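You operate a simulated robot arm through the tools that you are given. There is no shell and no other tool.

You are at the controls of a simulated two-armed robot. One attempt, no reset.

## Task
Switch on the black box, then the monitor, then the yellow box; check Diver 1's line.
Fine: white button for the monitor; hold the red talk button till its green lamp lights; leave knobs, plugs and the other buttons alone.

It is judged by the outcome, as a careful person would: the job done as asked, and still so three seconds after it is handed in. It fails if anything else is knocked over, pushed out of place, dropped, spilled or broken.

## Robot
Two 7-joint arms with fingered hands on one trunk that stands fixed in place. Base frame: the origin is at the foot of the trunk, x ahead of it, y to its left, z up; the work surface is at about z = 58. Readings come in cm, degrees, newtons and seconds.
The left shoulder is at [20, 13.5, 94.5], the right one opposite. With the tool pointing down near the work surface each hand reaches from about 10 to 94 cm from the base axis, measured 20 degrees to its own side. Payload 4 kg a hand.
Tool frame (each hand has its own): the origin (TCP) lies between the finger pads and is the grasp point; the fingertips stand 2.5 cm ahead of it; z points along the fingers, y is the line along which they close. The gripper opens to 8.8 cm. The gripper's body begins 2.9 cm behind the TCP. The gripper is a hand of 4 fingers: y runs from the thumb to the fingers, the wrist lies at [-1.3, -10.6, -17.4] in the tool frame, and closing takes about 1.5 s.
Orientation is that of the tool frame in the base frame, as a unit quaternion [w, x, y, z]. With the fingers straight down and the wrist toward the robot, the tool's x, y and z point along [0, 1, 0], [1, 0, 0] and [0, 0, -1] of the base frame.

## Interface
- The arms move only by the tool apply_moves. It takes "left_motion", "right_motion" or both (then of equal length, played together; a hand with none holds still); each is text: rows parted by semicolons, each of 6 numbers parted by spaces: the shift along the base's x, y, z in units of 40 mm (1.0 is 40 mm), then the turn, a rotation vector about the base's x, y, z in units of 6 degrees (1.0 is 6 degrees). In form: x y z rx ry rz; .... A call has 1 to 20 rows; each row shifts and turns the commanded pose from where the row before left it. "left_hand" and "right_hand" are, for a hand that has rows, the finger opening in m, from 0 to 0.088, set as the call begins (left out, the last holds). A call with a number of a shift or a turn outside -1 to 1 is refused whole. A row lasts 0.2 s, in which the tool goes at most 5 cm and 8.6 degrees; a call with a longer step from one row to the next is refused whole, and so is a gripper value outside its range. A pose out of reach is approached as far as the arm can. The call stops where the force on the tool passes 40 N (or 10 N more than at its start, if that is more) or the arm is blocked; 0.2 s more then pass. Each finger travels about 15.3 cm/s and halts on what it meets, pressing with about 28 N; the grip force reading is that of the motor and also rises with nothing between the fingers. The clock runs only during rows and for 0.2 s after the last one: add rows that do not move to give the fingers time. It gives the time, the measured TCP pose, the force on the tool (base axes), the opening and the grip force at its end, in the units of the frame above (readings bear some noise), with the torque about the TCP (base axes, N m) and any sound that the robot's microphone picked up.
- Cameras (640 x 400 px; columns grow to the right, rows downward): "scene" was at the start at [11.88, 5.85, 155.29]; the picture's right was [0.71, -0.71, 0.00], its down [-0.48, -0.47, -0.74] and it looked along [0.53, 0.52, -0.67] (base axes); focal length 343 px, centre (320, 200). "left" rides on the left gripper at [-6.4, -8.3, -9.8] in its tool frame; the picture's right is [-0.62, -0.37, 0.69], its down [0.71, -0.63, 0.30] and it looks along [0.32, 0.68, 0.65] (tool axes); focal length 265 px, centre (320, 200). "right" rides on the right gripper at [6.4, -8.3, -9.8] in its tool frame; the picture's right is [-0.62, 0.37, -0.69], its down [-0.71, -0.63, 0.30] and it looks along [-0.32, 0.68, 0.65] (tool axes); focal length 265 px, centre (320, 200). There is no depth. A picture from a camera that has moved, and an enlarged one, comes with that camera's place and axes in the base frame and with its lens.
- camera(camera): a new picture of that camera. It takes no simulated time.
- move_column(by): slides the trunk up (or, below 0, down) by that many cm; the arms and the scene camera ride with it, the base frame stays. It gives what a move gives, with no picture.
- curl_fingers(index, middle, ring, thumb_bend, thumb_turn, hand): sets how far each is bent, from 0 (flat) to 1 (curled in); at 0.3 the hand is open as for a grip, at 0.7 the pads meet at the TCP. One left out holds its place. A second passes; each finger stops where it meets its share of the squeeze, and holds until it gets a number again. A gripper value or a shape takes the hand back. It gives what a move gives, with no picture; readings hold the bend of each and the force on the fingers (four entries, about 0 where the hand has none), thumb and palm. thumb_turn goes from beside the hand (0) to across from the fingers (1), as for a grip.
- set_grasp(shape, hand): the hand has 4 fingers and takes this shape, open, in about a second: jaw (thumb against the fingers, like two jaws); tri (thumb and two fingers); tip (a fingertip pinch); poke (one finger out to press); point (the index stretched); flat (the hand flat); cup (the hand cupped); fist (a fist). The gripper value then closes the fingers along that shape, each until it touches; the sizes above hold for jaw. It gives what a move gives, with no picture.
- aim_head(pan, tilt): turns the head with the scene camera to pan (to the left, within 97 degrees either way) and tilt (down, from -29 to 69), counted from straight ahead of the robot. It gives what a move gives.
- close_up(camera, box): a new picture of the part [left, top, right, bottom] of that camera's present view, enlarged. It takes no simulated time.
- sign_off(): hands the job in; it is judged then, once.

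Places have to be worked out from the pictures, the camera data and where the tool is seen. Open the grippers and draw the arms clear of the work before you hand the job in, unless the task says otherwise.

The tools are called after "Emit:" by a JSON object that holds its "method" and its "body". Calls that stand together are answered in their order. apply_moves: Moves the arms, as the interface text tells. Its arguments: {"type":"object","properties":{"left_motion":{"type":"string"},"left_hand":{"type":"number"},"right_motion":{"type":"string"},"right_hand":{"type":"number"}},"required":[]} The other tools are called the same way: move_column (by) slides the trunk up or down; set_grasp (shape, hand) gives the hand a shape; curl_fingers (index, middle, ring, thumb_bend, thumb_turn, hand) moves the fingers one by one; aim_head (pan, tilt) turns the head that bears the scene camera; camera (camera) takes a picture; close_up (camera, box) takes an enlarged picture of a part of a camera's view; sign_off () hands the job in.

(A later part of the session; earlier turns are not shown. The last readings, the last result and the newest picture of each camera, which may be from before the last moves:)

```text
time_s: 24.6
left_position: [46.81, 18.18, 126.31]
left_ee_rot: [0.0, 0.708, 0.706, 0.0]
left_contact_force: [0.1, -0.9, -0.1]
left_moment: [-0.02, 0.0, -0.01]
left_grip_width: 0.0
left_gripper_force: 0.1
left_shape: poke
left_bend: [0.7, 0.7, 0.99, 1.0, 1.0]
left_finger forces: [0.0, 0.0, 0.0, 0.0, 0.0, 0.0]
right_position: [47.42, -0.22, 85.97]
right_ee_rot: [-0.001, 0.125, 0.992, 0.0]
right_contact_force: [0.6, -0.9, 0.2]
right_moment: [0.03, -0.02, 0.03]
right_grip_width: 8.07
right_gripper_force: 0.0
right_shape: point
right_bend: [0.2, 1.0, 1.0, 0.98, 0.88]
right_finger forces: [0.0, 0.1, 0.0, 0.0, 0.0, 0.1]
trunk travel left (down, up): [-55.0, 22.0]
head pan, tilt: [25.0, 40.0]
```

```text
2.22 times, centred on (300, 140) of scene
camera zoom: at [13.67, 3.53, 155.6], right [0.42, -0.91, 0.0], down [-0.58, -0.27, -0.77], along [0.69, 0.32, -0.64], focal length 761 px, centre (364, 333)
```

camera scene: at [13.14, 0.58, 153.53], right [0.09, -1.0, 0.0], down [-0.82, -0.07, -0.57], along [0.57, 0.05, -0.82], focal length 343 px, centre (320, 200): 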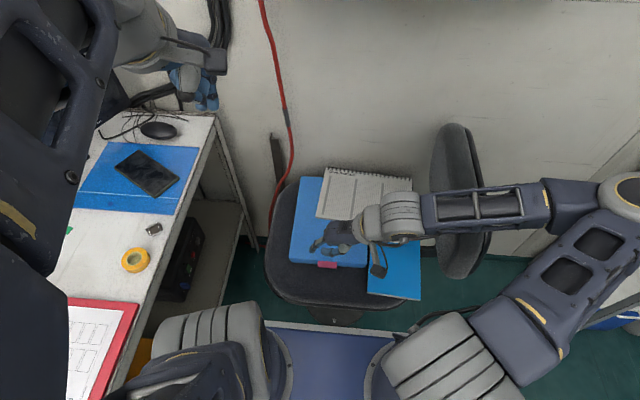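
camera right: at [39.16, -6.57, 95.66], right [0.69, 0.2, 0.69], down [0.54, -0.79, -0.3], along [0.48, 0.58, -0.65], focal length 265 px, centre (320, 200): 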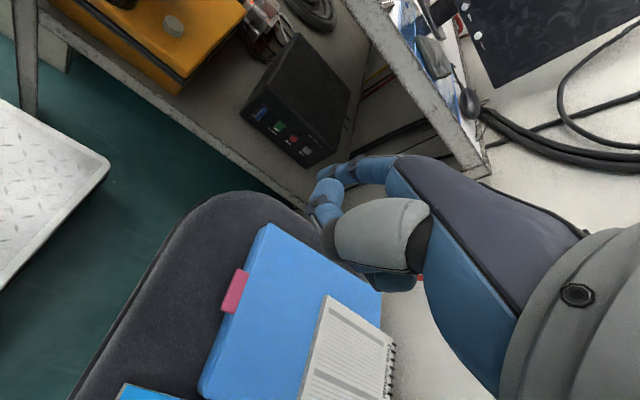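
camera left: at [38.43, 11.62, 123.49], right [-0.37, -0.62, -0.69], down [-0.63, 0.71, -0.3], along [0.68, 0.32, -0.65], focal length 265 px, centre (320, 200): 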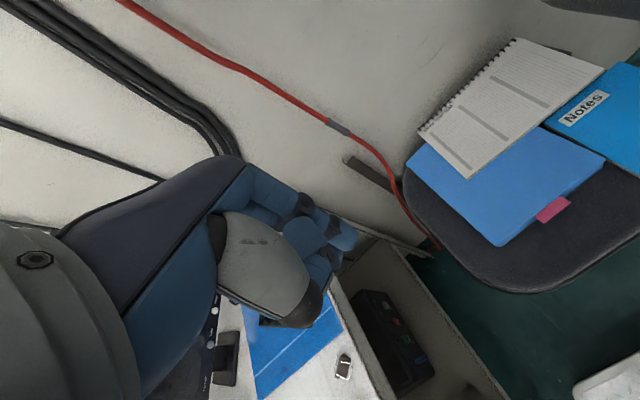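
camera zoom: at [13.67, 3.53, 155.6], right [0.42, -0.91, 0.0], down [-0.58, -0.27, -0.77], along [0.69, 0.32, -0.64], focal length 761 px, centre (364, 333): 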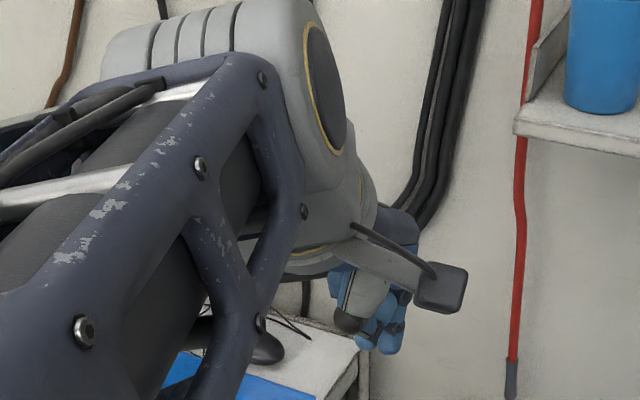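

The poke shape sticks out two fingers side by side, so I'll form a single index myself. I raise the right hand in front of the head camera to see its profile side-on.

Emit:
{"method": "curl_fingers", "body": {"hand": "right", "index": 0.3, "middle": 1, "ring": 1, "thumb_bend": 1, "thumb_turn": 0.9}}

Emit:
{"method": "apply_moves", "body": {"right_motion": "0 -0.2 0.9 0 0 0; 0 -0.2 0.9 0 0 0; 0 -0.2 0.9 0 0 0; 0 -0.2 0.9 0 0 0; 0 -0.2 0.9 0 0 0; 0 -0.2 0.9 0 0 0; 0 -0.2 0.9 0 0 0; 0 -0.2 0.9 0 0 0; 0 -0.2 0.9 0 0 0; 0 -0.2 0.9 0 0 0; 0 0 0 0 0 0"}}

Emit:
{"method": "aim_head", "body": {"pan": -10, "tilt": 35}}

Emit:
{"method": "camera", "body": {"camera": "scene"}}

```text
time_s: 25.6
left_position: [46.83, 18.12, 126.39]
left_ee_rot: [0.0, 0.708, 0.707, 0.001]
left_contact_force: [0.7, -0.6, 0.7]
left_moment: [0.0, -0.01, 0.0]
left_grip_width: 0.01
left_gripper_force: 0.1
left_shape: poke
left_bend: [0.7, 0.7, 0.99, 1.0, 1.0]
left_finger forces: [0.0, 0.0, 0.0, 0.1, 0.1, 0.0]
right_position: [47.42, -0.13, 86.03]
right_ee_rot: [0.0, 0.126, 0.992, 0.0]
right_contact_force: [-0.3, -0.2, 0.1]
right_moment: [-0.02, 0.02, -0.01]
right_grip_width: 2.18
right_gripper_force: 0.1
right_shape: fingers
right_bend: [0.29, 1.0, 1.0, 0.99, 0.92]
right_finger forces: [0.0, 0.0, 0.0, 0.0, 0.1, 0.1]
trunk travel left (down, up): [-55.0, 22.0]
head pan, tilt: [25.0, 40.0]
```

```text
time_s: 28.0
left_position: [46.85, 18.26, 126.3]
left_ee_rot: [-0.001, 0.707, 0.707, 0.0]
left_contact_force: [-0.1, -0.8, 1.1]
left_moment: [-0.01, -0.01, -0.02]
left_grip_width: 0.02
left_gripper_force: 0.1
left_shape: poke
left_bend: [0.7, 0.7, 0.99, 1.0, 1.0]
left_finger forces: [0.0, 0.1, 0.0, 0.1, 0.0, 0.0]
right_position: [47.12, -7.0, 122.02]
right_ee_rot: [-0.001, 0.125, 0.992, 0.0]
right_contact_force: [0.1, 0.2, 0.4]
right_moment: [-0.01, 0.0, -0.02]
right_grip_width: 2.2
right_gripper_force: 0.0
right_shape: fingers
right_bend: [0.29, 1.0, 1.0, 0.99, 0.92]
right_finger forces: [0.0, 0.0, 0.0, 0.0, 0.0, 0.0]
right hand out of reach, approached as far as the arm can: row 1, 4, 5, 6
trunk travel left (down, up): [-55.0, 22.0]
head pan, tilt: [25.0, 40.0]
```

```text
time_s: 29.0
left_position: [46.76, 18.08, 126.39]
left_ee_rot: [0.0, 0.707, 0.707, 0.0]
left_contact_force: [-0.7, 0.2, 0.6]
left_moment: [0.01, 0.02, 0.01]
left_grip_width: 0.0
left_gripper_force: 0.1
left_shape: poke
left_bend: [0.7, 0.7, 0.99, 1.0, 1.0]
left_finger forces: [0.0, 0.0, 0.0, 0.0, 0.1, 0.0]
right_position: [47.24, -7.06, 121.98]
right_ee_rot: [0.001, 0.126, 0.992, 0.001]
right_contact_force: [0.4, 0.5, 0.7]
right_moment: [0.0, 0.02, -0.01]
right_grip_width: 2.2
right_gripper_force: 0.0
right_shape: fingers
right_bend: [0.29, 1.0, 1.0, 0.99, 0.92]
right_finger forces: [0.0, 0.0, 0.0, 0.0, 0.1, 0.0]
trunk travel left (down, up): [-55.0, 22.0]
head pan, tilt: [-10.0, 35.0]
```

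```text
taken
camera scene: at [14.63, -1.58, 156.36], right [-0.17, -0.98, 0.0], down [-0.57, 0.1, -0.82], along [0.81, -0.14, -0.57], focal length 343 px, centre (320, 200)
```

scene: 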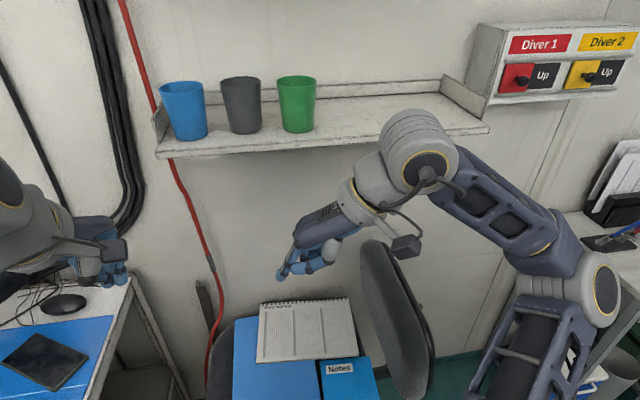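

I enlarge the right hand's side view to measure the extended index.

Emit:
{"method": "close_up", "body": {"camera": "scene", "box": [260, 170, 400, 290]}}

```text
3.33 times, centred on (330, 230) of scene
camera zoom: at [14.63, -1.58, 156.36], right [-0.17, -0.98, 0.0], down [-0.57, 0.1, -0.82], along [0.81, -0.14, -0.57], focal length 1142 px, centre (287, 100)
```

zoom: 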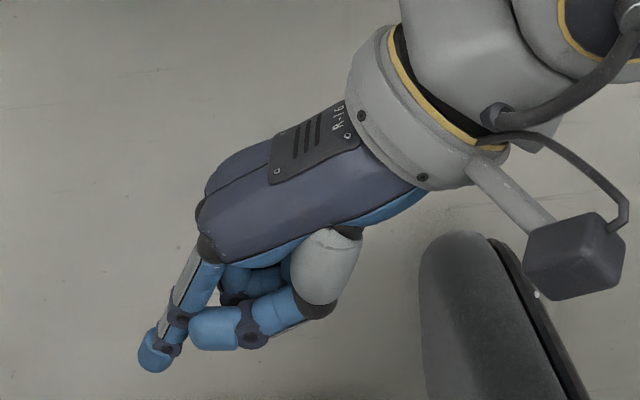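

The index knuckle is at about tool [y 3.1, z −4.6] and its tip at [y 5.3, z 2.1]; the curled fingers reach almost as far along z. I straighten the index fully and fold the thumb aside to see if it stands out more.

Emit:
{"method": "curl_fingers", "body": {"hand": "right", "index": 0, "middle": 1, "ring": 1, "thumb_bend": 1, "thumb_turn": 0.5}}

Emit:
{"method": "close_up", "body": {"camera": "scene", "box": [260, 170, 400, 290]}}

Emit:
{"method": "close_up", "body": {"camera": "right", "box": [280, 120, 460, 300]}}

```text
time_s: 30.0
left_position: [46.73, 18.2, 126.38]
left_ee_rot: [0.0, 0.708, 0.707, 0.001]
left_contact_force: [-0.7, 1.1, 0.0]
left_moment: [-0.01, 0.02, -0.06]
left_grip_width: 0.0
left_gripper_force: 0.0
left_shape: poke
left_bend: [0.7, 0.7, 0.99, 1.0, 1.0]
left_finger forces: [0.1, 0.1, 0.1, 0.0, 0.0, 0.1]
right_position: [47.16, -7.06, 121.96]
right_ee_rot: [0.0, 0.125, 0.992, 0.0]
right_contact_force: [0.1, 0.5, -0.6]
right_moment: [0.02, -0.02, 0.0]
right_grip_width: 3.87
right_gripper_force: 0.1
right_shape: fingers
right_bend: [0.0, 1.0, 1.0, 1.0, 0.51]
right_finger forces: [0.0, 0.0, 0.1, 0.0, 0.1, 0.1]
trunk travel left (down, up): [-55.0, 22.0]
head pan, tilt: [-10.0, 35.0]
```

```text
3.33 times, centred on (330, 230) of scene
camera zoom: at [14.63, -1.58, 156.36], right [-0.17, -0.98, 0.0], down [-0.56, 0.1, -0.82], along [0.81, -0.14, -0.57], focal length 1142 px, centre (287, 100)
```

zoom: 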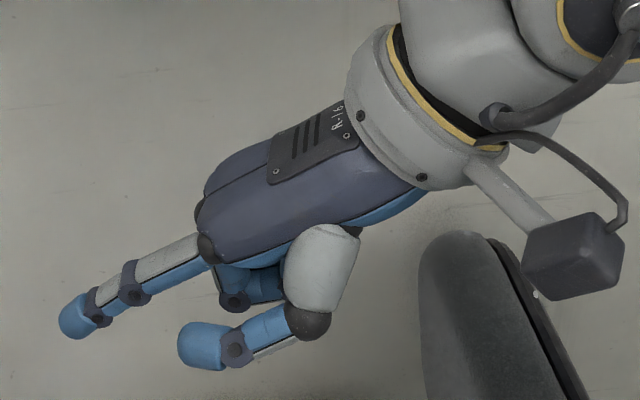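

```text
2.22 times, centred on (370, 210) of right
camera zoom: at [38.95, -13.43, 131.75], right [0.69, 0.2, 0.69], down [0.54, -0.79, -0.3], along [0.48, 0.58, -0.65], focal length 590 px, centre (209, 178)
```

zoom: 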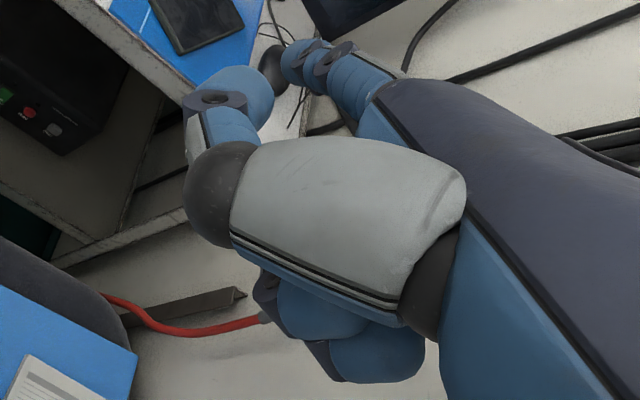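

Fully straight, the index lines up with the hand: tip at about tool [1.3, 8.3, −0.5], a good poker with the tool nearly vertical. I tuck the right thumb, and move the left hand back to its starting area so the right arm has room.

Emit:
{"method": "apply_moves", "body": {"left_motion": "-0.43 0.81 -0.1 0 0 0; -0.43 0.81 -0.1 0 0 0; -0.43 0.81 -0.1 0 0 0; -0.43 0.81 -0.1 0 0 0; -0.43 0.81 -0.1 0 0 0; -0.43 0.81 -0.1 0 0 0; -0.43 0.81 -0.1 0 0 0; -0.43 0.81 -0.1 0 0 0; 0 0 0 0 0 0"}}

Emit:
{"method": "curl_fingers", "body": {"hand": "right", "index": 0, "middle": 1, "ring": 1, "thumb_bend": 1, "thumb_turn": 1}}

Emit:
{"method": "close_up", "body": {"camera": "scene", "box": [260, 170, 400, 290]}}

```text
time_s: 32.0
left_position: [33.13, 44.04, 123.31]
left_ee_rot: [-0.001, 0.707, 0.707, 0.0]
left_contact_force: [-1.1, 0.5, 0.7]
left_moment: [-0.01, 0.01, 0.0]
left_grip_width: 0.0
left_gripper_force: 0.1
left_shape: poke
left_bend: [0.7, 0.7, 0.99, 1.0, 1.0]
left_finger forces: [0.0, 0.1, 0.0, 0.0, 0.1, 0.0]
right_position: [47.17, -7.04, 122.12]
right_ee_rot: [0.0, 0.126, 0.992, 0.0]
right_contact_force: [0.0, -0.2, -0.3]
right_moment: [-0.01, 0.03, -0.01]
right_grip_width: 3.87
right_gripper_force: 0.0
right_shape: fingers
right_bend: [0.0, 1.0, 1.0, 1.0, 0.51]
right_finger forces: [0.0, 0.0, 0.0, 0.0, 0.0, 0.0]
trunk travel left (down, up): [-55.0, 22.0]
head pan, tilt: [-10.0, 35.0]
```

```text
time_s: 33.0
left_position: [33.14, 43.86, 123.36]
left_ee_rot: [-0.001, 0.707, 0.707, 0.0]
left_contact_force: [-0.5, -0.2, -0.3]
left_moment: [0.0, -0.02, 0.0]
left_grip_width: 0.0
left_gripper_force: 0.1
left_shape: poke
left_bend: [0.7, 0.7, 0.99, 1.0, 1.0]
left_finger forces: [0.1, 0.0, 0.1, 0.1, 0.0, 0.1]
right_position: [47.18, -7.11, 121.89]
right_ee_rot: [0.001, 0.126, 0.992, 0.0]
right_contact_force: [-0.3, -0.4, -0.4]
right_moment: [0.03, 0.03, 0.01]
right_grip_width: 3.59
right_gripper_force: 0.0
right_shape: fingers
right_bend: [0.0, 1.0, 1.0, 1.0, 1.0]
right_finger forces: [0.1, 0.0, 0.0, 0.0, 0.0, 0.0]
trunk travel left (down, up): [-55.0, 22.0]
head pan, tilt: [-10.0, 35.0]
```

```text
3.33 times, centred on (330, 230) of scene
camera zoom: at [14.63, -1.58, 156.36], right [-0.17, -0.98, 0.0], down [-0.56, 0.1, -0.82], along [0.81, -0.14, -0.57], focal length 1142 px, centre (287, 100)
```

zoom: 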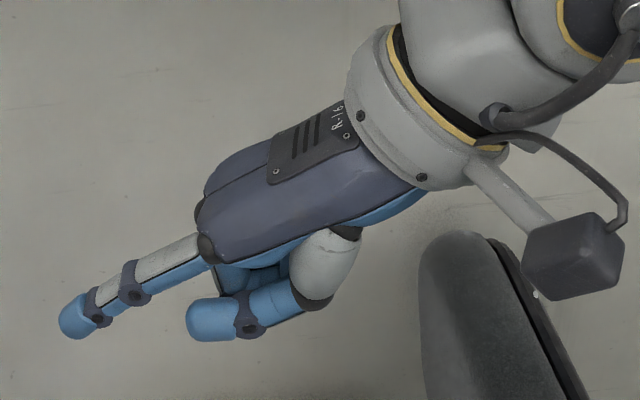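

The thumb now hardly protrudes. I move the right hand to a point above the gap between chair and table, turning it to yaw ≈60°.

Emit:
{"method": "apply_moves", "body": {"right_motion": "-0.03 0.8 -0.5 0 0 -0.26; -0.03 0.8 -0.5 0 0 -0.26; -0.03 0.8 -0.5 0 0 -0.26; -0.03 0.8 -0.5 0 0 -0.26; -0.03 0.8 -0.5 0 0 -0.26; -0.03 0.8 -0.5 0 0 -0.26; -0.03 0.8 -0.5 0 0 -0.26; -0.03 0.8 -0.5 0 0 -0.26; -0.03 0.8 -0.5 0 0 -0.26; -0.03 0.8 -0.5 0 0 -0.26; 0 0 0 0 0 0"}}

Emit:
{"method": "camera", "body": {"camera": "right"}}

Emit:
{"method": "aim_head", "body": {"pan": 15, "tilt": 55}}

Emit:
{"method": "camera", "body": {"camera": "scene"}}

```text
time_s: 35.4
left_position: [33.1, 43.81, 123.38]
left_ee_rot: [0.0, 0.708, 0.707, 0.0]
left_contact_force: [0.6, 0.1, -1.1]
left_moment: [0.01, 0.01, 0.0]
left_grip_width: 0.01
left_gripper_force: 0.0
left_shape: poke
left_bend: [0.7, 0.7, 0.99, 1.0, 1.0]
left_finger forces: [0.0, 0.0, 0.0, 0.0, 0.0, 0.0]
right_position: [41.66, 18.84, 108.0]
right_ee_rot: [0.024, 0.272, 0.962, 0.019]
right_contact_force: [-0.8, -0.1, 0.4]
right_moment: [0.02, -0.01, 0.01]
right_grip_width: 3.59
right_gripper_force: 0.1
right_shape: fingers
right_bend: [0.0, 1.0, 1.0, 1.0, 1.0]
right_finger forces: [0.0, 0.1, 0.0, 0.0, 0.0, 0.0]
right hand out of reach, approached as far as the arm can: row 6, 7, 8, 9, 10
trunk travel left (down, up): [-55.0, 22.0]
head pan, tilt: [-10.0, 35.0]
```

```text
taken
camera right: at [31.38, 14.94, 117.15], right [0.68, -0.03, 0.73], down [0.3, -0.9, -0.31], along [0.67, 0.43, -0.61], focal length 265 px, centre (320, 200)
```

right: 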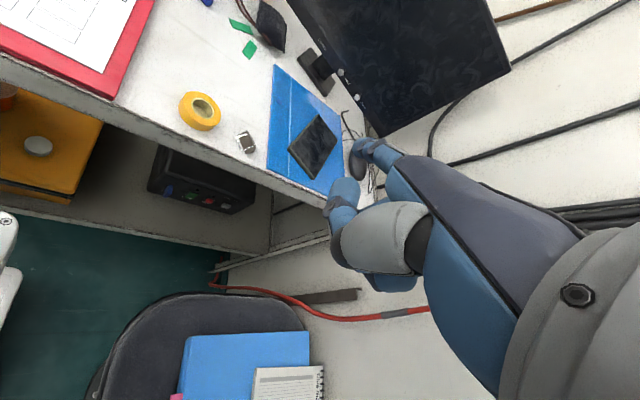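

```text
time_s: 36.3
left_position: [33.06, 43.89, 123.29]
left_ee_rot: [0.001, 0.707, 0.707, 0.0]
left_contact_force: [-0.2, 0.2, -0.4]
left_moment: [0.04, 0.01, -0.02]
left_grip_width: 0.0
left_gripper_force: 0.0
left_shape: poke
left_bend: [0.7, 0.7, 0.99, 1.0, 1.0]
left_finger forces: [0.0, 0.0, 0.1, 0.1, 0.0, 0.1]
right_position: [41.74, 18.87, 108.08]
right_ee_rot: [0.023, 0.27, 0.962, 0.019]
right_contact_force: [0.2, 0.2, 0.2]
right_moment: [0.02, 0.0, -0.02]
right_grip_width: 3.57
right_gripper_force: 0.0
right_shape: fingers
right_bend: [0.0, 1.0, 1.0, 1.0, 1.0]
right_finger forces: [0.1, 0.0, 0.0, 0.0, 0.0, 0.0]
trunk travel left (down, up): [-55.0, 22.0]
head pan, tilt: [15.0, 55.0]
```

```text
taken
camera scene: at [12.93, 1.81, 153.54], right [0.26, -0.97, 0.0], down [-0.79, -0.21, -0.57], along [0.55, 0.15, -0.82], focal length 343 px, centre (320, 200)
```

scene: 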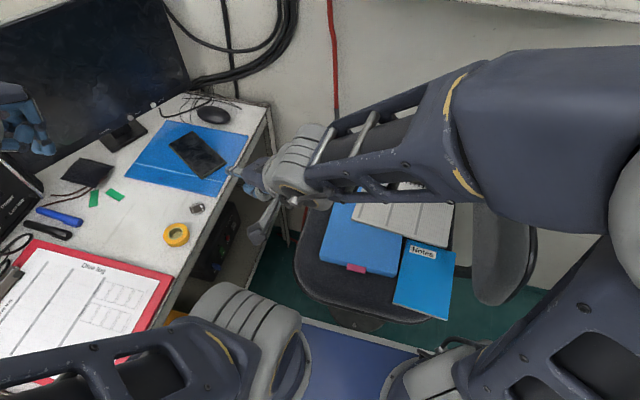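

The arm hit a joint limit while high and folded. The lower pose is further from the shoulder, so I descend step by step toward the gap, keeping the fingertip in front of the table edge (y<36).

Emit:
{"method": "apply_moves", "body": {"right_motion": "0.1 0.2 -0.8 0 0 0; 0.1 0.2 -0.8 0 0 0; 0.1 0.2 -0.8 0 0 0; 0.1 0.2 -0.8 0 0 0; 0.1 0.2 -0.8 0 0 0; 0 0 0 0 0 0"}}

Emit:
{"method": "camera", "body": {"camera": "scene"}}

Emit:
{"method": "camera", "body": {"camera": "right"}}

```text
time_s: 37.7
left_position: [33.16, 43.94, 123.42]
left_ee_rot: [0.0, 0.708, 0.707, 0.0]
left_contact_force: [-0.7, 0.3, -0.6]
left_moment: [0.04, 0.01, -0.01]
left_grip_width: 0.04
left_gripper_force: 0.1
left_shape: poke
left_bend: [0.7, 0.7, 0.99, 1.0, 1.0]
left_finger forces: [0.0, 0.1, 0.0, 0.1, 0.0, 0.0]
right_position: [42.51, 25.03, 89.86]
right_ee_rot: [0.0, 0.259, 0.966, 0.0]
right_contact_force: [0.3, -0.8, -0.5]
right_moment: [0.02, 0.02, -0.02]
right_grip_width: 3.62
right_gripper_force: 0.1
right_shape: fingers
right_bend: [0.0, 1.0, 1.0, 1.0, 1.0]
right_finger forces: [0.0, 0.0, 0.0, 0.0, 0.1, 0.1]
right hand out of reach, approached as far as the arm can: row 1
trunk travel left (down, up): [-55.0, 22.0]
head pan, tilt: [15.0, 55.0]
```

```text
taken
camera scene: at [12.92, 1.81, 153.53], right [0.26, -0.97, 0.0], down [-0.79, -0.21, -0.57], along [0.55, 0.15, -0.82], focal length 343 px, centre (320, 200)
```

scene: 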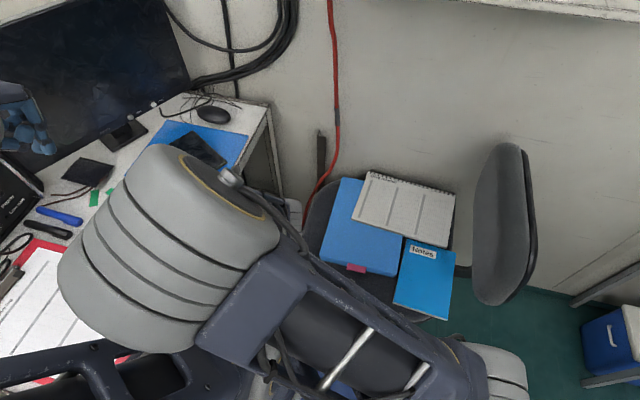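

```text
taken
camera right: at [32.84, 21.12, 99.53], right [0.72, 0.01, 0.69], down [0.3, -0.9, -0.3], along [0.62, 0.43, -0.65], focal length 265 px, centre (320, 200)
```

right: 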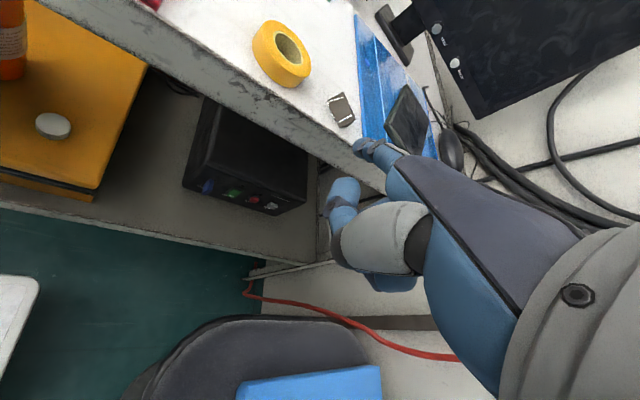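

The hand is at yaw 60° in the gap, fingertip about [45.5, 33, 90], table edge at y≈40 with underside at z≈78. I descend further in front of the table.

Emit:
{"method": "apply_moves", "body": {"right_motion": "0.2 0.05 -0.8 0 0 0; 0.2 0.05 -0.8 0 0 0; 0.2 0.05 -0.8 0 0 0; 0.2 0.05 -0.8 0 0 0; 0.2 0.05 -0.8 0 0 0; 0.2 0.05 -0.8 0 0 0; 0 0 0 0 0 0"}}

Emit:
{"method": "camera", "body": {"camera": "scene"}}

Emit:
{"method": "camera", "body": {"camera": "right"}}

```text
time_s: 38.5
left_position: [32.82, 43.87, 123.53]
left_ee_rot: [0.009, 0.707, 0.707, 0.005]
left_contact_force: [-1.9, -0.9, 0.2]
left_moment: [0.0, 0.02, 0.0]
left_grip_width: 0.0
left_gripper_force: 0.0
left_shape: poke
left_bend: [0.7, 0.7, 0.99, 1.0, 1.0]
left_finger forces: [0.1, 0.0, 0.0, 0.0, 0.0, 0.1]
right_position: [45.26, 29.85, 88.58]
right_ee_rot: [-0.031, 0.265, 0.96, 0.089]
right_contact_force: [-0.4, -1.3, 0.5]
right_moment: [-0.01, 0.0, 0.0]
right_grip_width: 3.57
right_gripper_force: 0.1
right_shape: fingers
right_bend: [0.0, 1.0, 1.0, 1.0, 1.0]
right_finger forces: [0.0, 0.1, 0.0, 0.0, 0.1, 0.1]
trunk travel left (down, up): [-55.0, 22.0]
head pan, tilt: [15.0, 55.0]
stopped in row 3 (right hand): the arm was blocked; the commanded pose is now the measured one
```

```text
taken
camera scene: at [12.92, 1.82, 153.54], right [0.26, -0.97, 0.0], down [-0.79, -0.21, -0.57], along [0.55, 0.15, -0.82], focal length 343 px, centre (320, 200)
```

scene: 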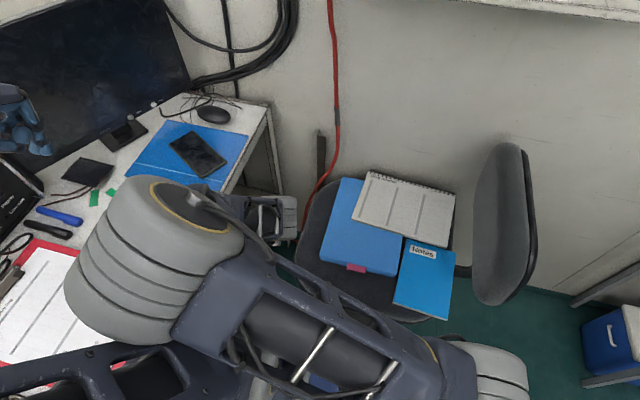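

```text
taken
camera right: at [35.49, 24.32, 97.63], right [0.73, -0.13, 0.67], down [0.28, -0.84, -0.47], along [0.62, 0.53, -0.57], focal length 265 px, centre (320, 200)
```

right: 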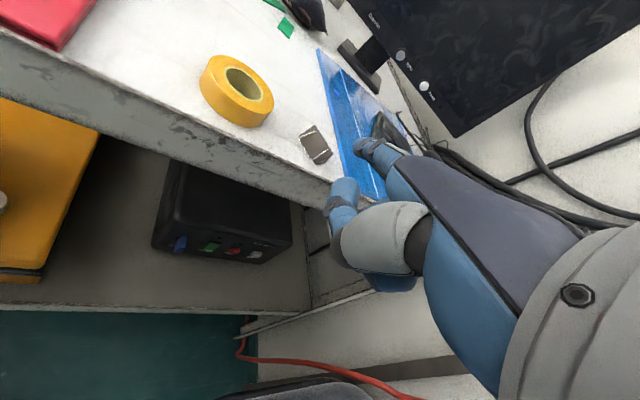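

The right arm was blocked: its raised elbow came down onto the left shoulder. I back the right arm out the way it came, and will use the left arm (trunk raised so the arm is nearly straight) instead.

Emit:
{"method": "apply_moves", "body": {"right_motion": "-0.1 -0.4 0.7 0 0 0; -0.1 -0.4 0.7 0 0 0; -0.1 -0.4 0.7 0 0 0; 0 -0.4 0.7 0 0 0; 0 -0.4 0.7 0 0 0; 0 0 0 0 0 0"}}

Emit:
{"method": "camera", "body": {"camera": "scene"}}

```text
time_s: 39.9
left_position: [32.86, 43.93, 123.45]
left_ee_rot: [0.008, 0.706, 0.708, 0.006]
left_contact_force: [0.9, 0.5, 0.2]
left_moment: [-0.01, 0.0, -0.01]
left_grip_width: 0.0
left_gripper_force: 0.1
left_shape: poke
left_bend: [0.7, 0.7, 0.99, 1.0, 1.0]
left_finger forces: [0.0, 0.0, 0.0, 0.0, 0.1, 0.0]
right_position: [44.09, 21.87, 102.59]
right_ee_rot: [-0.03, 0.265, 0.96, 0.088]
right_contact_force: [0.4, -0.1, -0.4]
right_moment: [-0.02, 0.0, 0.01]
right_grip_width: 3.59
right_gripper_force: 0.1
right_shape: fingers
right_bend: [0.0, 1.0, 1.0, 1.0, 1.0]
right_finger forces: [0.1, 0.1, 0.0, 0.0, 0.1, 0.0]
trunk travel left (down, up): [-55.0, 22.0]
head pan, tilt: [15.0, 55.0]
```

```text
taken
camera scene: at [12.92, 1.83, 153.53], right [0.26, -0.97, 0.0], down [-0.79, -0.21, -0.57], along [0.55, 0.15, -0.82], focal length 343 px, centre (320, 200)
```

scene: 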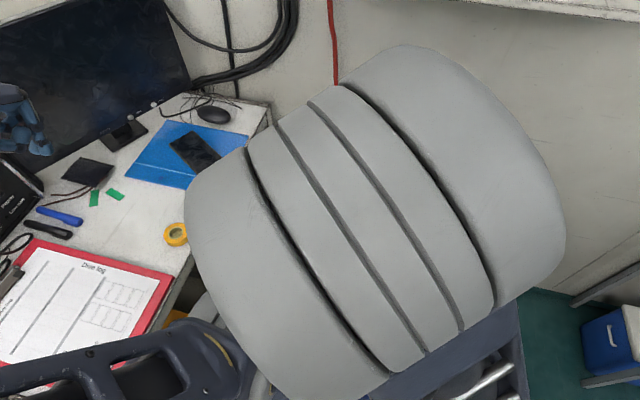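

The contact is released. I carry the right hand back to the right side and turn it to its starting orientation.

Emit:
{"method": "apply_moves", "body": {"right_motion": "0.05 -0.8 0.4 0 0 -0.3; 0.05 -0.8 0.4 0 0 -0.3; 0.05 -0.8 0.3 0 0 -0.5; 0.05 -0.8 0.2 0 0 -0.8; 0.05 -0.8 0 0 0 -0.9; 0.05 -0.8 0 0 0 -0.9; 0.05 -0.8 0 0 0 -0.9; 0.05 -0.8 0 0 0 -0.9; 0 -0.8 -0.2 0 0 -0.9; 0 -0.8 -0.2 0 0 -0.9; 0 -0.8 -0.2 0 0 -0.9; 0 -0.8 -0.2 0 0 -0.9; 0 -0.5 0 0 0 -0.6; 0 0 0 0 0 0"}}

Emit:
{"method": "camera", "body": {"camera": "scene"}}

```text
time_s: 42.9
left_position: [32.65, 43.9, 123.58]
left_ee_rot: [0.007, 0.706, 0.708, 0.006]
left_contact_force: [0.0, -0.4, 0.4]
left_moment: [0.0, -0.04, 0.0]
left_grip_width: 0.01
left_gripper_force: 0.0
left_shape: poke
left_bend: [0.7, 0.7, 0.99, 1.0, 1.0]
left_finger forces: [0.0, 0.0, 0.1, 0.0, 0.1, 0.0]
right_position: [53.03, -16.71, 110.99]
right_ee_rot: [0.016, 0.699, 0.709, 0.092]
right_contact_force: [1.1, -0.8, 0.5]
right_moment: [-0.01, -0.05, 0.01]
right_grip_width: 3.57
right_gripper_force: 0.1
right_shape: fingers
right_bend: [0.0, 1.0, 1.0, 1.0, 1.0]
right_finger forces: [0.0, 0.1, 0.0, 0.0, 0.1, 0.1]
right hand out of reach, approached as far as the arm can: row 4, 5, 6, 7, 8, 9, 10, 11, 12
trunk travel left (down, up): [-55.0, 22.0]
head pan, tilt: [15.0, 55.0]
```

```text
taken
camera scene: at [12.92, 1.82, 153.53], right [0.26, -0.97, 0.0], down [-0.79, -0.21, -0.57], along [0.55, 0.15, -0.82], focal length 343 px, centre (320, 200)
```

scene: 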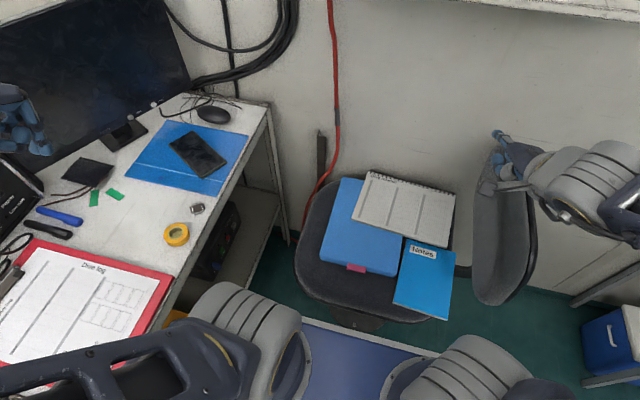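

The right arm is back on its side, everything else undisturbed. Now I form the pointing index on the left hand and bring it in front of the table, turning toward yaw 60°.

Emit:
{"method": "curl_fingers", "body": {"hand": "left", "index": 0, "middle": 1, "ring": 1, "thumb_bend": 1, "thumb_turn": 1}}

Emit:
{"method": "apply_moves", "body": {"left_motion": "0.4 -0.7 0 0 0 0.5; 0.4 -0.7 0 0 0 0.5; 0.4 -0.7 0 0 0 1; 0.4 -0.7 0 0 0 1; 0.4 -0.7 0 0 0 1; 0.4 -0.7 0 0 0 1; 0.4 -0.7 0 0 0 1; 0.4 -0.7 0 0 0 1; 0.4 -0.2 0 0 0 1; 0.2 0 0 0 0 1; 0 0 0 0 0 1; 0 0 0 0 0 0"}}

Emit:
{"method": "camera", "body": {"camera": "scene"}}

Emit:
{"method": "camera", "body": {"camera": "left"}}

```text
time_s: 43.9
left_position: [32.81, 44.05, 123.43]
left_ee_rot: [0.008, 0.706, 0.708, 0.005]
left_contact_force: [-0.6, -0.2, -0.6]
left_moment: [0.0, 0.0, -0.01]
left_grip_width: 3.61
left_gripper_force: 0.0
left_shape: fingers
left_bend: [0.0, 1.0, 1.0, 1.0, 1.0]
left_finger forces: [0.0, 0.0, 0.0, 0.0, 0.0, 0.1]
right_position: [53.15, -16.8, 110.99]
right_ee_rot: [0.017, 0.698, 0.71, 0.092]
right_contact_force: [-0.4, 0.0, 0.8]
right_moment: [-0.01, 0.01, 0.0]
right_grip_width: 3.59
right_gripper_force: 0.0
right_shape: fingers
right_bend: [0.0, 1.0, 1.0, 1.0, 1.0]
right_finger forces: [0.1, 0.0, 0.0, 0.1, 0.1, 0.1]
trunk travel left (down, up): [-55.0, 22.0]
head pan, tilt: [15.0, 55.0]
```

```text
time_s: 45.6
left_position: [46.66, 19.24, 121.64]
left_ee_rot: [-0.007, 0.52, 0.854, -0.021]
left_contact_force: [0.4, -0.5, -0.1]
left_moment: [0.0, -0.01, 0.0]
left_grip_width: 3.63
left_gripper_force: 0.1
left_shape: fingers
left_bend: [0.0, 1.0, 1.0, 1.0, 1.0]
left_finger forces: [0.1, 0.0, 0.1, 0.1, 0.1, 0.0]
right_position: [53.2, -16.59, 111.02]
right_ee_rot: [0.016, 0.699, 0.709, 0.091]
right_contact_force: [0.5, -0.4, 0.4]
right_moment: [-0.03, -0.01, -0.01]
right_grip_width: 3.59
right_gripper_force: 0.1
right_shape: fingers
right_bend: [0.0, 1.0, 1.0, 1.0, 1.0]
right_finger forces: [0.1, 0.0, 0.0, 0.0, 0.1, 0.0]
trunk travel left (down, up): [-55.0, 22.0]
head pan, tilt: [15.0, 55.0]
stopped in row 8 (left hand): the arm was blocked; the commanded pose is now the measured one
```

```text
taken
camera scene: at [12.92, 1.83, 153.54], right [0.26, -0.97, 0.0], down [-0.79, -0.21, -0.57], along [0.55, 0.15, -0.82], focal length 343 px, centre (320, 200)
```

scene: 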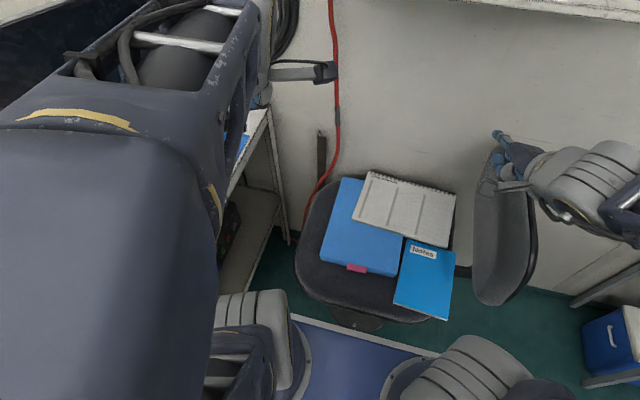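

```text
taken
camera left: at [42.48, 10.12, 131.97], right [-0.07, -0.74, -0.67], down [-0.9, 0.34, -0.28], along [0.44, 0.58, -0.69], focal length 265 px, centre (320, 200)
```

left: 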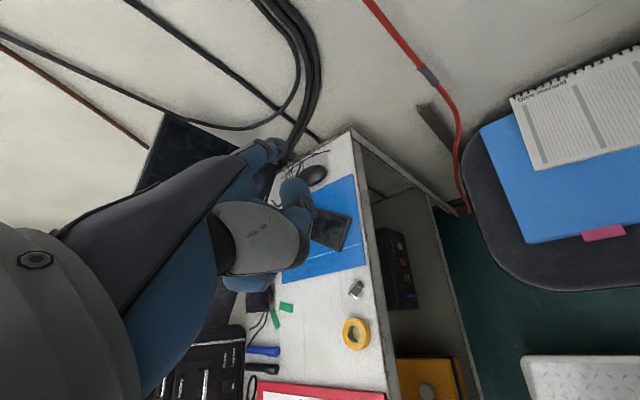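

The left arm got blocked in folding, probably its elbow near the head. I look at the elbow before moving on.

Emit:
{"method": "aim_head", "body": {"pan": 60, "tilt": 30}}

Emit:
{"method": "camera", "body": {"camera": "scene"}}

Emit:
{"method": "aim_head", "body": {"pan": 85, "tilt": 50}}

Emit:
{"method": "camera", "body": {"camera": "scene"}}

```text
time_s: 46.8
left_position: [46.58, 19.18, 121.65]
left_ee_rot: [-0.007, 0.521, 0.853, -0.02]
left_contact_force: [-0.2, 0.7, 0.0]
left_moment: [-0.03, 0.03, 0.01]
left_grip_width: 3.59
left_gripper_force: 0.0
left_shape: fingers
left_bend: [0.0, 1.0, 1.0, 1.0, 1.0]
left_finger forces: [0.0, 0.1, 0.0, 0.0, 0.0, 0.0]
right_position: [53.1, -16.73, 110.9]
right_ee_rot: [0.016, 0.699, 0.709, 0.092]
right_contact_force: [-0.1, -0.9, -0.3]
right_moment: [-0.02, 0.0, 0.02]
right_grip_width: 3.58
right_gripper_force: 0.1
right_shape: fingers
right_bend: [0.0, 1.0, 1.0, 1.0, 1.0]
right_finger forces: [0.0, 0.0, 0.0, 0.0, 0.0, 0.1]
trunk travel left (down, up): [-55.0, 22.0]
head pan, tilt: [60.0, 30.0]
```

```text
taken
camera scene: at [10.67, 7.66, 157.13], right [0.85, -0.52, 0.0], down [-0.26, -0.43, -0.87], along [0.45, 0.74, -0.5], focal length 343 px, centre (320, 200)
```

scene: 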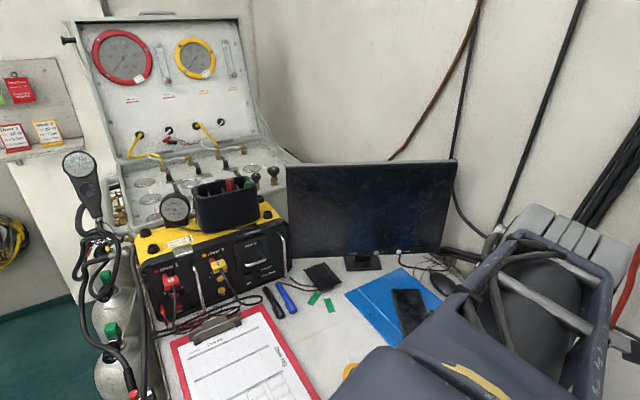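

```text
time_s: 47.6
left_position: [46.55, 19.29, 121.63]
left_ee_rot: [-0.007, 0.52, 0.854, -0.02]
left_contact_force: [0.5, 0.0, -0.8]
left_moment: [-0.03, -0.02, -0.06]
left_grip_width: 3.62
left_gripper_force: 0.0
left_shape: fingers
left_bend: [0.0, 1.0, 1.0, 1.0, 1.0]
left_finger forces: [0.0, 0.1, 0.0, 0.1, 0.0, 0.1]
right_position: [53.1, -16.82, 110.86]
right_ee_rot: [0.017, 0.698, 0.709, 0.093]
right_contact_force: [0.1, -0.9, 1.1]
right_moment: [0.02, -0.03, -0.01]
right_grip_width: 3.61
right_gripper_force: 0.1
right_shape: fingers
right_bend: [0.0, 1.0, 1.0, 1.0, 1.0]
right_finger forces: [0.0, 0.0, 0.0, 0.0, 0.1, 0.0]
trunk travel left (down, up): [-55.0, 22.0]
head pan, tilt: [85.0, 50.0]
```

```text
taken
camera scene: at [6.82, 7.6, 154.19], right [0.99, -0.11, 0.0], down [-0.09, -0.76, -0.64], along [0.07, 0.64, -0.77], focal length 343 px, centre (320, 200)
```

scene: 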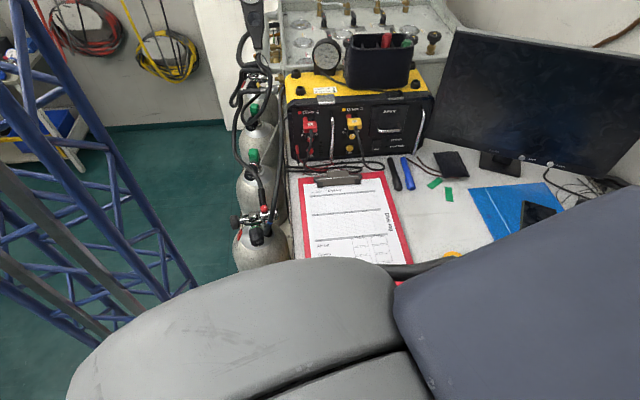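

The left elbow is up beside the head, folded tight. I raise the trunk 20 cm and move the left hand forward, so it can go down in front with the arm more stretched.

Emit:
{"method": "move_column", "body": {"by": 20}}

Emit:
{"method": "apply_moves", "body": {"left_motion": "0.8 0.1 -0.2 0 0 0; 0.8 0.1 -0.2 0 0 0; 0.8 0.1 -0.2 0 0 0; 0.8 0.1 -0.2 0 0 0; 0.3 0 -0.3 0 0 0.5; 0 0 -0.5 0 0 1; 0 0 -0.5 0 0 1; 0 0 -0.5 0 0 1; 0 0 0 0 0 0"}}

Emit:
{"method": "camera", "body": {"camera": "scene"}}

Emit:
{"method": "camera", "body": {"camera": "left"}}

```text
time_s: 49.8
left_position: [46.64, 19.26, 141.66]
left_ee_rot: [-0.008, 0.521, 0.853, -0.02]
left_contact_force: [-0.1, 0.0, 0.1]
left_moment: [0.0, 0.0, 0.02]
left_grip_width: 3.63
left_gripper_force: 0.0
left_shape: fingers
left_bend: [0.0, 1.0, 1.0, 1.0, 1.0]
left_finger forces: [0.1, 0.1, 0.0, 0.0, 0.0, 0.0]
right_position: [53.04, -16.75, 130.84]
right_ee_rot: [0.017, 0.698, 0.71, 0.092]
right_contact_force: [0.7, 0.5, -0.2]
right_moment: [-0.03, 0.03, 0.0]
right_grip_width: 3.6
right_gripper_force: 0.2
right_shape: fingers
right_bend: [0.0, 1.0, 1.0, 1.0, 1.0]
right_finger forces: [0.1, 0.0, 0.0, 0.1, 0.0, 0.0]
trunk travel left (down, up): [-75.0, 2.0]
head pan, tilt: [85.0, 50.0]
```

```text
time_s: 51.8
left_position: [60.57, 21.02, 131.05]
left_ee_rot: [-0.004, 0.355, 0.934, -0.021]
left_contact_force: [-1.0, 0.4, 0.3]
left_moment: [0.04, -0.01, 0.02]
left_grip_width: 3.58
left_gripper_force: 0.1
left_shape: fingers
left_bend: [0.0, 1.0, 1.0, 1.0, 1.0]
left_finger forces: [0.0, 0.0, 0.0, 0.0, 0.1, 0.0]
right_position: [53.15, -16.8, 131.0]
right_ee_rot: [0.016, 0.699, 0.71, 0.091]
right_contact_force: [0.5, -0.2, -0.1]
right_moment: [0.01, -0.01, 0.0]
right_grip_width: 3.6
right_gripper_force: 0.0
right_shape: fingers
right_bend: [0.0, 1.0, 1.0, 1.0, 1.0]
right_finger forces: [0.0, 0.0, 0.0, 0.1, 0.1, 0.0]
trunk travel left (down, up): [-75.0, 2.0]
head pan, tilt: [85.0, 50.0]
```

```text
taken
camera scene: at [6.64, 7.62, 174.19], right [1.0, -0.09, 0.0], down [-0.07, -0.76, -0.64], along [0.06, 0.64, -0.77], focal length 343 px, centre (320, 200)
```

scene: 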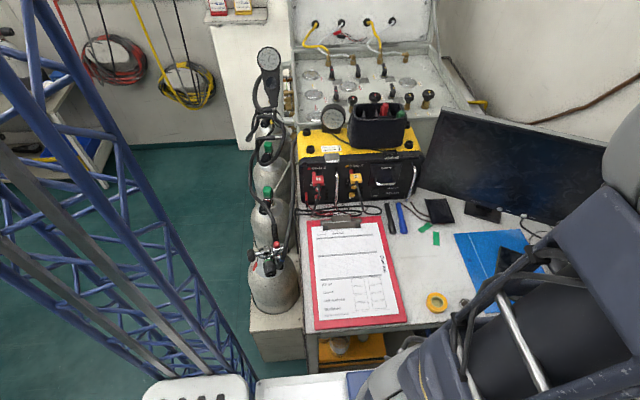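

```text
taken
camera left: at [60.03, 10.95, 141.44], right [0.2, -0.71, -0.67], down [-0.96, -0.01, -0.28], along [0.2, 0.7, -0.68], focal length 265 px, centre (320, 200)
```

left: 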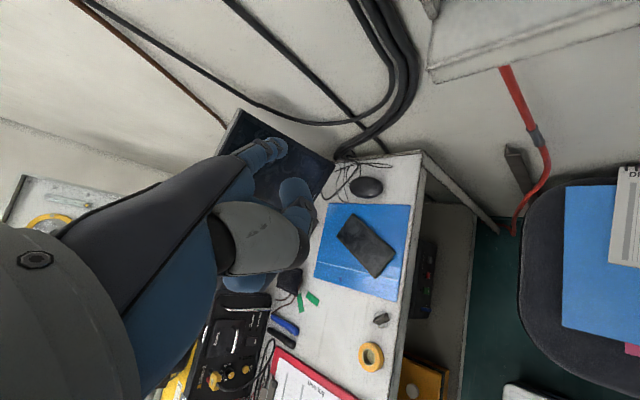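

Clear path now: the left hand is at [60.6, 21, 131], yaw 48°. I descend straight down in front of the table, in two steps.

Emit:
{"method": "apply_moves", "body": {"left_motion": "0 0 -0.9 0 0 0.5; 0 0 -0.9 0 0 0.5; 0 0 -0.9 0 0 0.5; 0 0 -0.9 0 0 0.5; 0 0 -0.9 0 0 0; 0 0 -0.9 0 0 0; 0 0 -0.9 0 0 0; 0 0 -0.9 0 0 0; 0 0 0 0 0 0"}}

Emit:
{"method": "aim_head", "body": {"pan": 55, "tilt": 50}}

Emit:
{"method": "camera", "body": {"camera": "scene"}}

Emit:
{"method": "camera", "body": {"camera": "left"}}

```text
time_s: 53.8
left_position: [60.59, 20.99, 102.17]
left_ee_rot: [-0.001, 0.254, 0.967, -0.021]
left_contact_force: [0.0, 0.6, 0.5]
left_moment: [-0.02, 0.02, 0.0]
left_grip_width: 3.61
left_gripper_force: 0.0
left_shape: fingers
left_bend: [0.0, 1.0, 1.0, 1.0, 1.0]
left_finger forces: [0.0, 0.0, 0.0, 0.1, 0.0, 0.0]
right_position: [53.19, -16.81, 130.92]
right_ee_rot: [0.016, 0.699, 0.709, 0.092]
right_contact_force: [0.3, 0.3, 0.6]
right_moment: [0.01, 0.04, 0.02]
right_grip_width: 3.6
right_gripper_force: 0.0
right_shape: fingers
right_bend: [0.0, 1.0, 1.0, 1.0, 1.0]
right_finger forces: [0.0, 0.0, 0.0, 0.0, 0.0, 0.0]
trunk travel left (down, up): [-75.0, 2.0]
head pan, tilt: [85.0, 50.0]
```

```text
time_s: 54.8
left_position: [60.59, 21.01, 102.16]
left_ee_rot: [-0.002, 0.255, 0.967, -0.022]
left_contact_force: [-0.8, -0.5, 0.0]
left_moment: [0.0, 0.01, 0.01]
left_grip_width: 3.62
left_gripper_force: 0.0
left_shape: fingers
left_bend: [0.0, 1.0, 1.0, 1.0, 1.0]
left_finger forces: [0.1, 0.0, 0.1, 0.0, 0.1, 0.1]
right_position: [53.14, -16.75, 130.8]
right_ee_rot: [0.016, 0.698, 0.71, 0.092]
right_contact_force: [0.5, 0.3, 0.5]
right_moment: [0.0, 0.02, -0.03]
right_grip_width: 3.6
right_gripper_force: 0.0
right_shape: fingers
right_bend: [0.0, 1.0, 1.0, 1.0, 1.0]
right_finger forces: [0.1, 0.0, 0.0, 0.1, 0.0, 0.1]
trunk travel left (down, up): [-75.0, 2.0]
head pan, tilt: [55.0, 50.0]
```

```text
taken
camera scene: at [10.38, 6.26, 174.19], right [0.82, -0.57, 0.0], down [-0.44, -0.63, -0.64], along [0.37, 0.53, -0.77], focal length 343 px, centre (320, 200)
```

scene: 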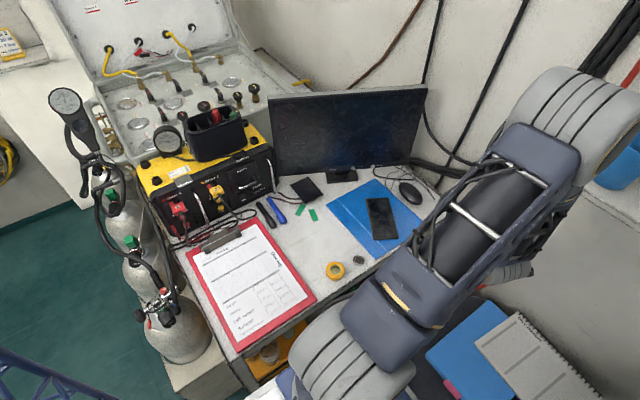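

```text
taken
camera left: at [62.33, 11.06, 112.48], right [0.35, -0.65, -0.67], down [-0.94, -0.21, -0.28], along [0.05, 0.73, -0.68], focal length 265 px, centre (320, 200)
```

left: 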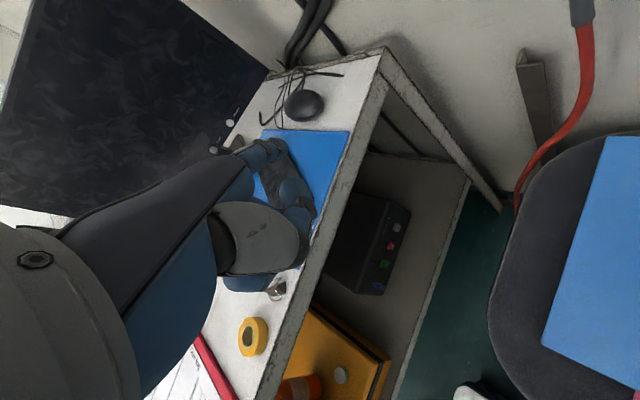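

The elbow is now up and forward, well away from the table. I turn the left hand to yaw ≈90° and shift to x≈54, y≈25, still in front of the table edge.

Emit:
{"method": "apply_moves", "body": {"left_motion": "-0.27 0.17 -0.4 0 0 0.8; -0.27 0.17 -0.4 0 0 0.8; -0.27 0.17 -0.4 0 0 0.8; -0.27 0.17 -0.4 0 0 0.8; -0.27 0.17 -0.4 0 0 0.8; -0.27 0.17 -0.4 0 0 0.8; 0 0 0 0 0 0"}}

Emit:
{"method": "camera", "body": {"camera": "scene"}}

Emit:
{"method": "camera", "body": {"camera": "left"}}

```text
time_s: 56.4
left_position: [53.91, 25.04, 92.87]
left_ee_rot: [0.005, 0.005, 1.0, -0.02]
left_contact_force: [0.7, -0.3, 1.1]
left_moment: [0.01, 0.03, 0.01]
left_grip_width: 3.63
left_gripper_force: 0.1
left_shape: fingers
left_bend: [0.0, 1.0, 1.0, 1.0, 1.0]
left_finger forces: [0.0, 0.0, 0.0, 0.0, 0.0, 0.0]
right_position: [53.01, -16.68, 130.86]
right_ee_rot: [0.017, 0.699, 0.709, 0.091]
right_contact_force: [-0.1, 0.4, 1.1]
right_moment: [0.06, 0.01, -0.02]
right_grip_width: 3.58
right_gripper_force: 0.1
right_shape: fingers
right_bend: [0.0, 1.0, 1.0, 1.0, 1.0]
right_finger forces: [0.1, 0.0, 0.0, 0.0, 0.0, 0.0]
trunk travel left (down, up): [-75.0, 2.0]
head pan, tilt: [55.0, 50.0]
```

```text
taken
camera scene: at [10.38, 6.26, 174.19], right [0.82, -0.57, 0.0], down [-0.44, -0.63, -0.64], along [0.37, 0.53, -0.77], focal length 343 px, centre (320, 200)
```

scene: 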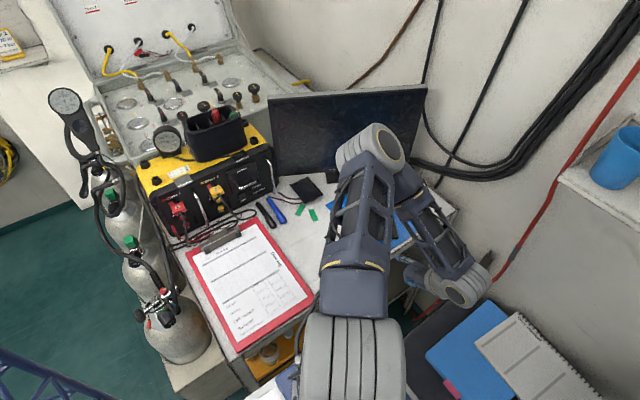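

```text
taken
camera left: at [60.21, 17.02, 103.22], right [0.62, -0.4, -0.67], down [-0.72, -0.63, -0.28], along [-0.31, 0.66, -0.68], focal length 265 px, centre (320, 200)
```

left: 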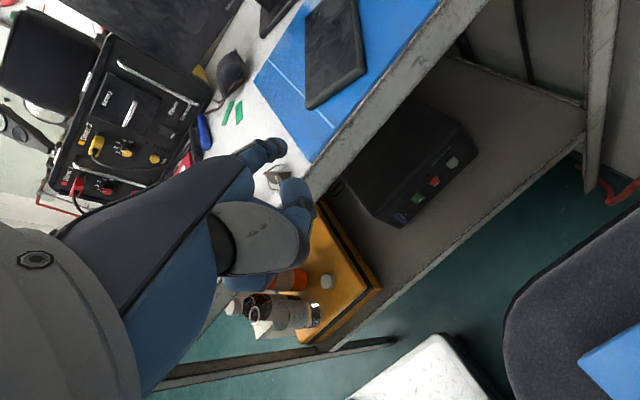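

At yaw 90° the elbow swings left over the table, which would collide lower down. I turn back to yaw ≈45° with the hand a little further out, where the elbow stays up/right, and check.

Emit:
{"method": "apply_moves", "body": {"left_motion": "0.2 0 0 0 0 -0.92; 0.2 0 0 0 0 -0.92; 0.2 0 0 0 0 -0.92; 0.2 0 0 0 0 -0.92; 0.2 0 0 0 0 -0.92; 0.2 0 0 0 0 -0.92; 0.2 0 0 0 0 -0.92; 0.2 0 0 0 0 -0.92; 0 0 0 0 0 0"}}

Emit:
{"method": "camera", "body": {"camera": "scene"}}

```text
time_s: 58.4
left_position: [60.55, 25.06, 92.93]
left_ee_rot: [-0.005, 0.383, 0.924, -0.021]
left_contact_force: [1.0, 0.4, -0.2]
left_moment: [0.03, 0.0, 0.0]
left_grip_width: 3.61
left_gripper_force: 0.1
left_shape: fingers
left_bend: [0.0, 1.0, 1.0, 1.0, 1.0]
left_finger forces: [0.0, 0.0, 0.0, 0.0, 0.0, 0.0]
right_position: [53.0, -16.78, 130.94]
right_ee_rot: [0.016, 0.699, 0.709, 0.092]
right_contact_force: [0.8, 0.5, -0.1]
right_moment: [-0.01, 0.0, 0.01]
right_grip_width: 3.62
right_gripper_force: 0.1
right_shape: fingers
right_bend: [0.0, 1.0, 1.0, 1.0, 1.0]
right_finger forces: [0.1, 0.1, 0.1, 0.0, 0.0, 0.1]
trunk travel left (down, up): [-75.0, 2.0]
head pan, tilt: [55.0, 50.0]
```

```text
taken
camera scene: at [10.38, 6.26, 174.19], right [0.82, -0.57, 0.0], down [-0.44, -0.63, -0.64], along [0.37, 0.53, -0.77], focal length 343 px, centre (320, 200)
```

scene: 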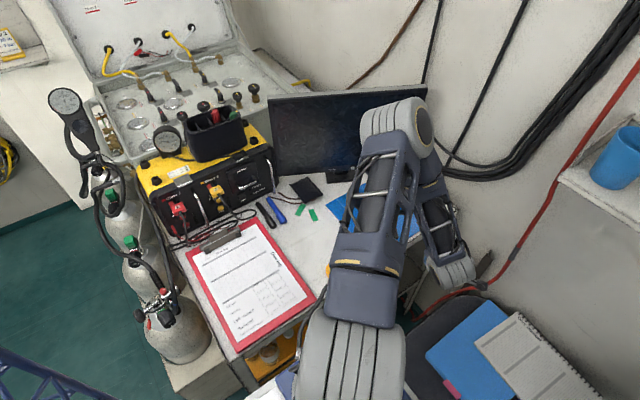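

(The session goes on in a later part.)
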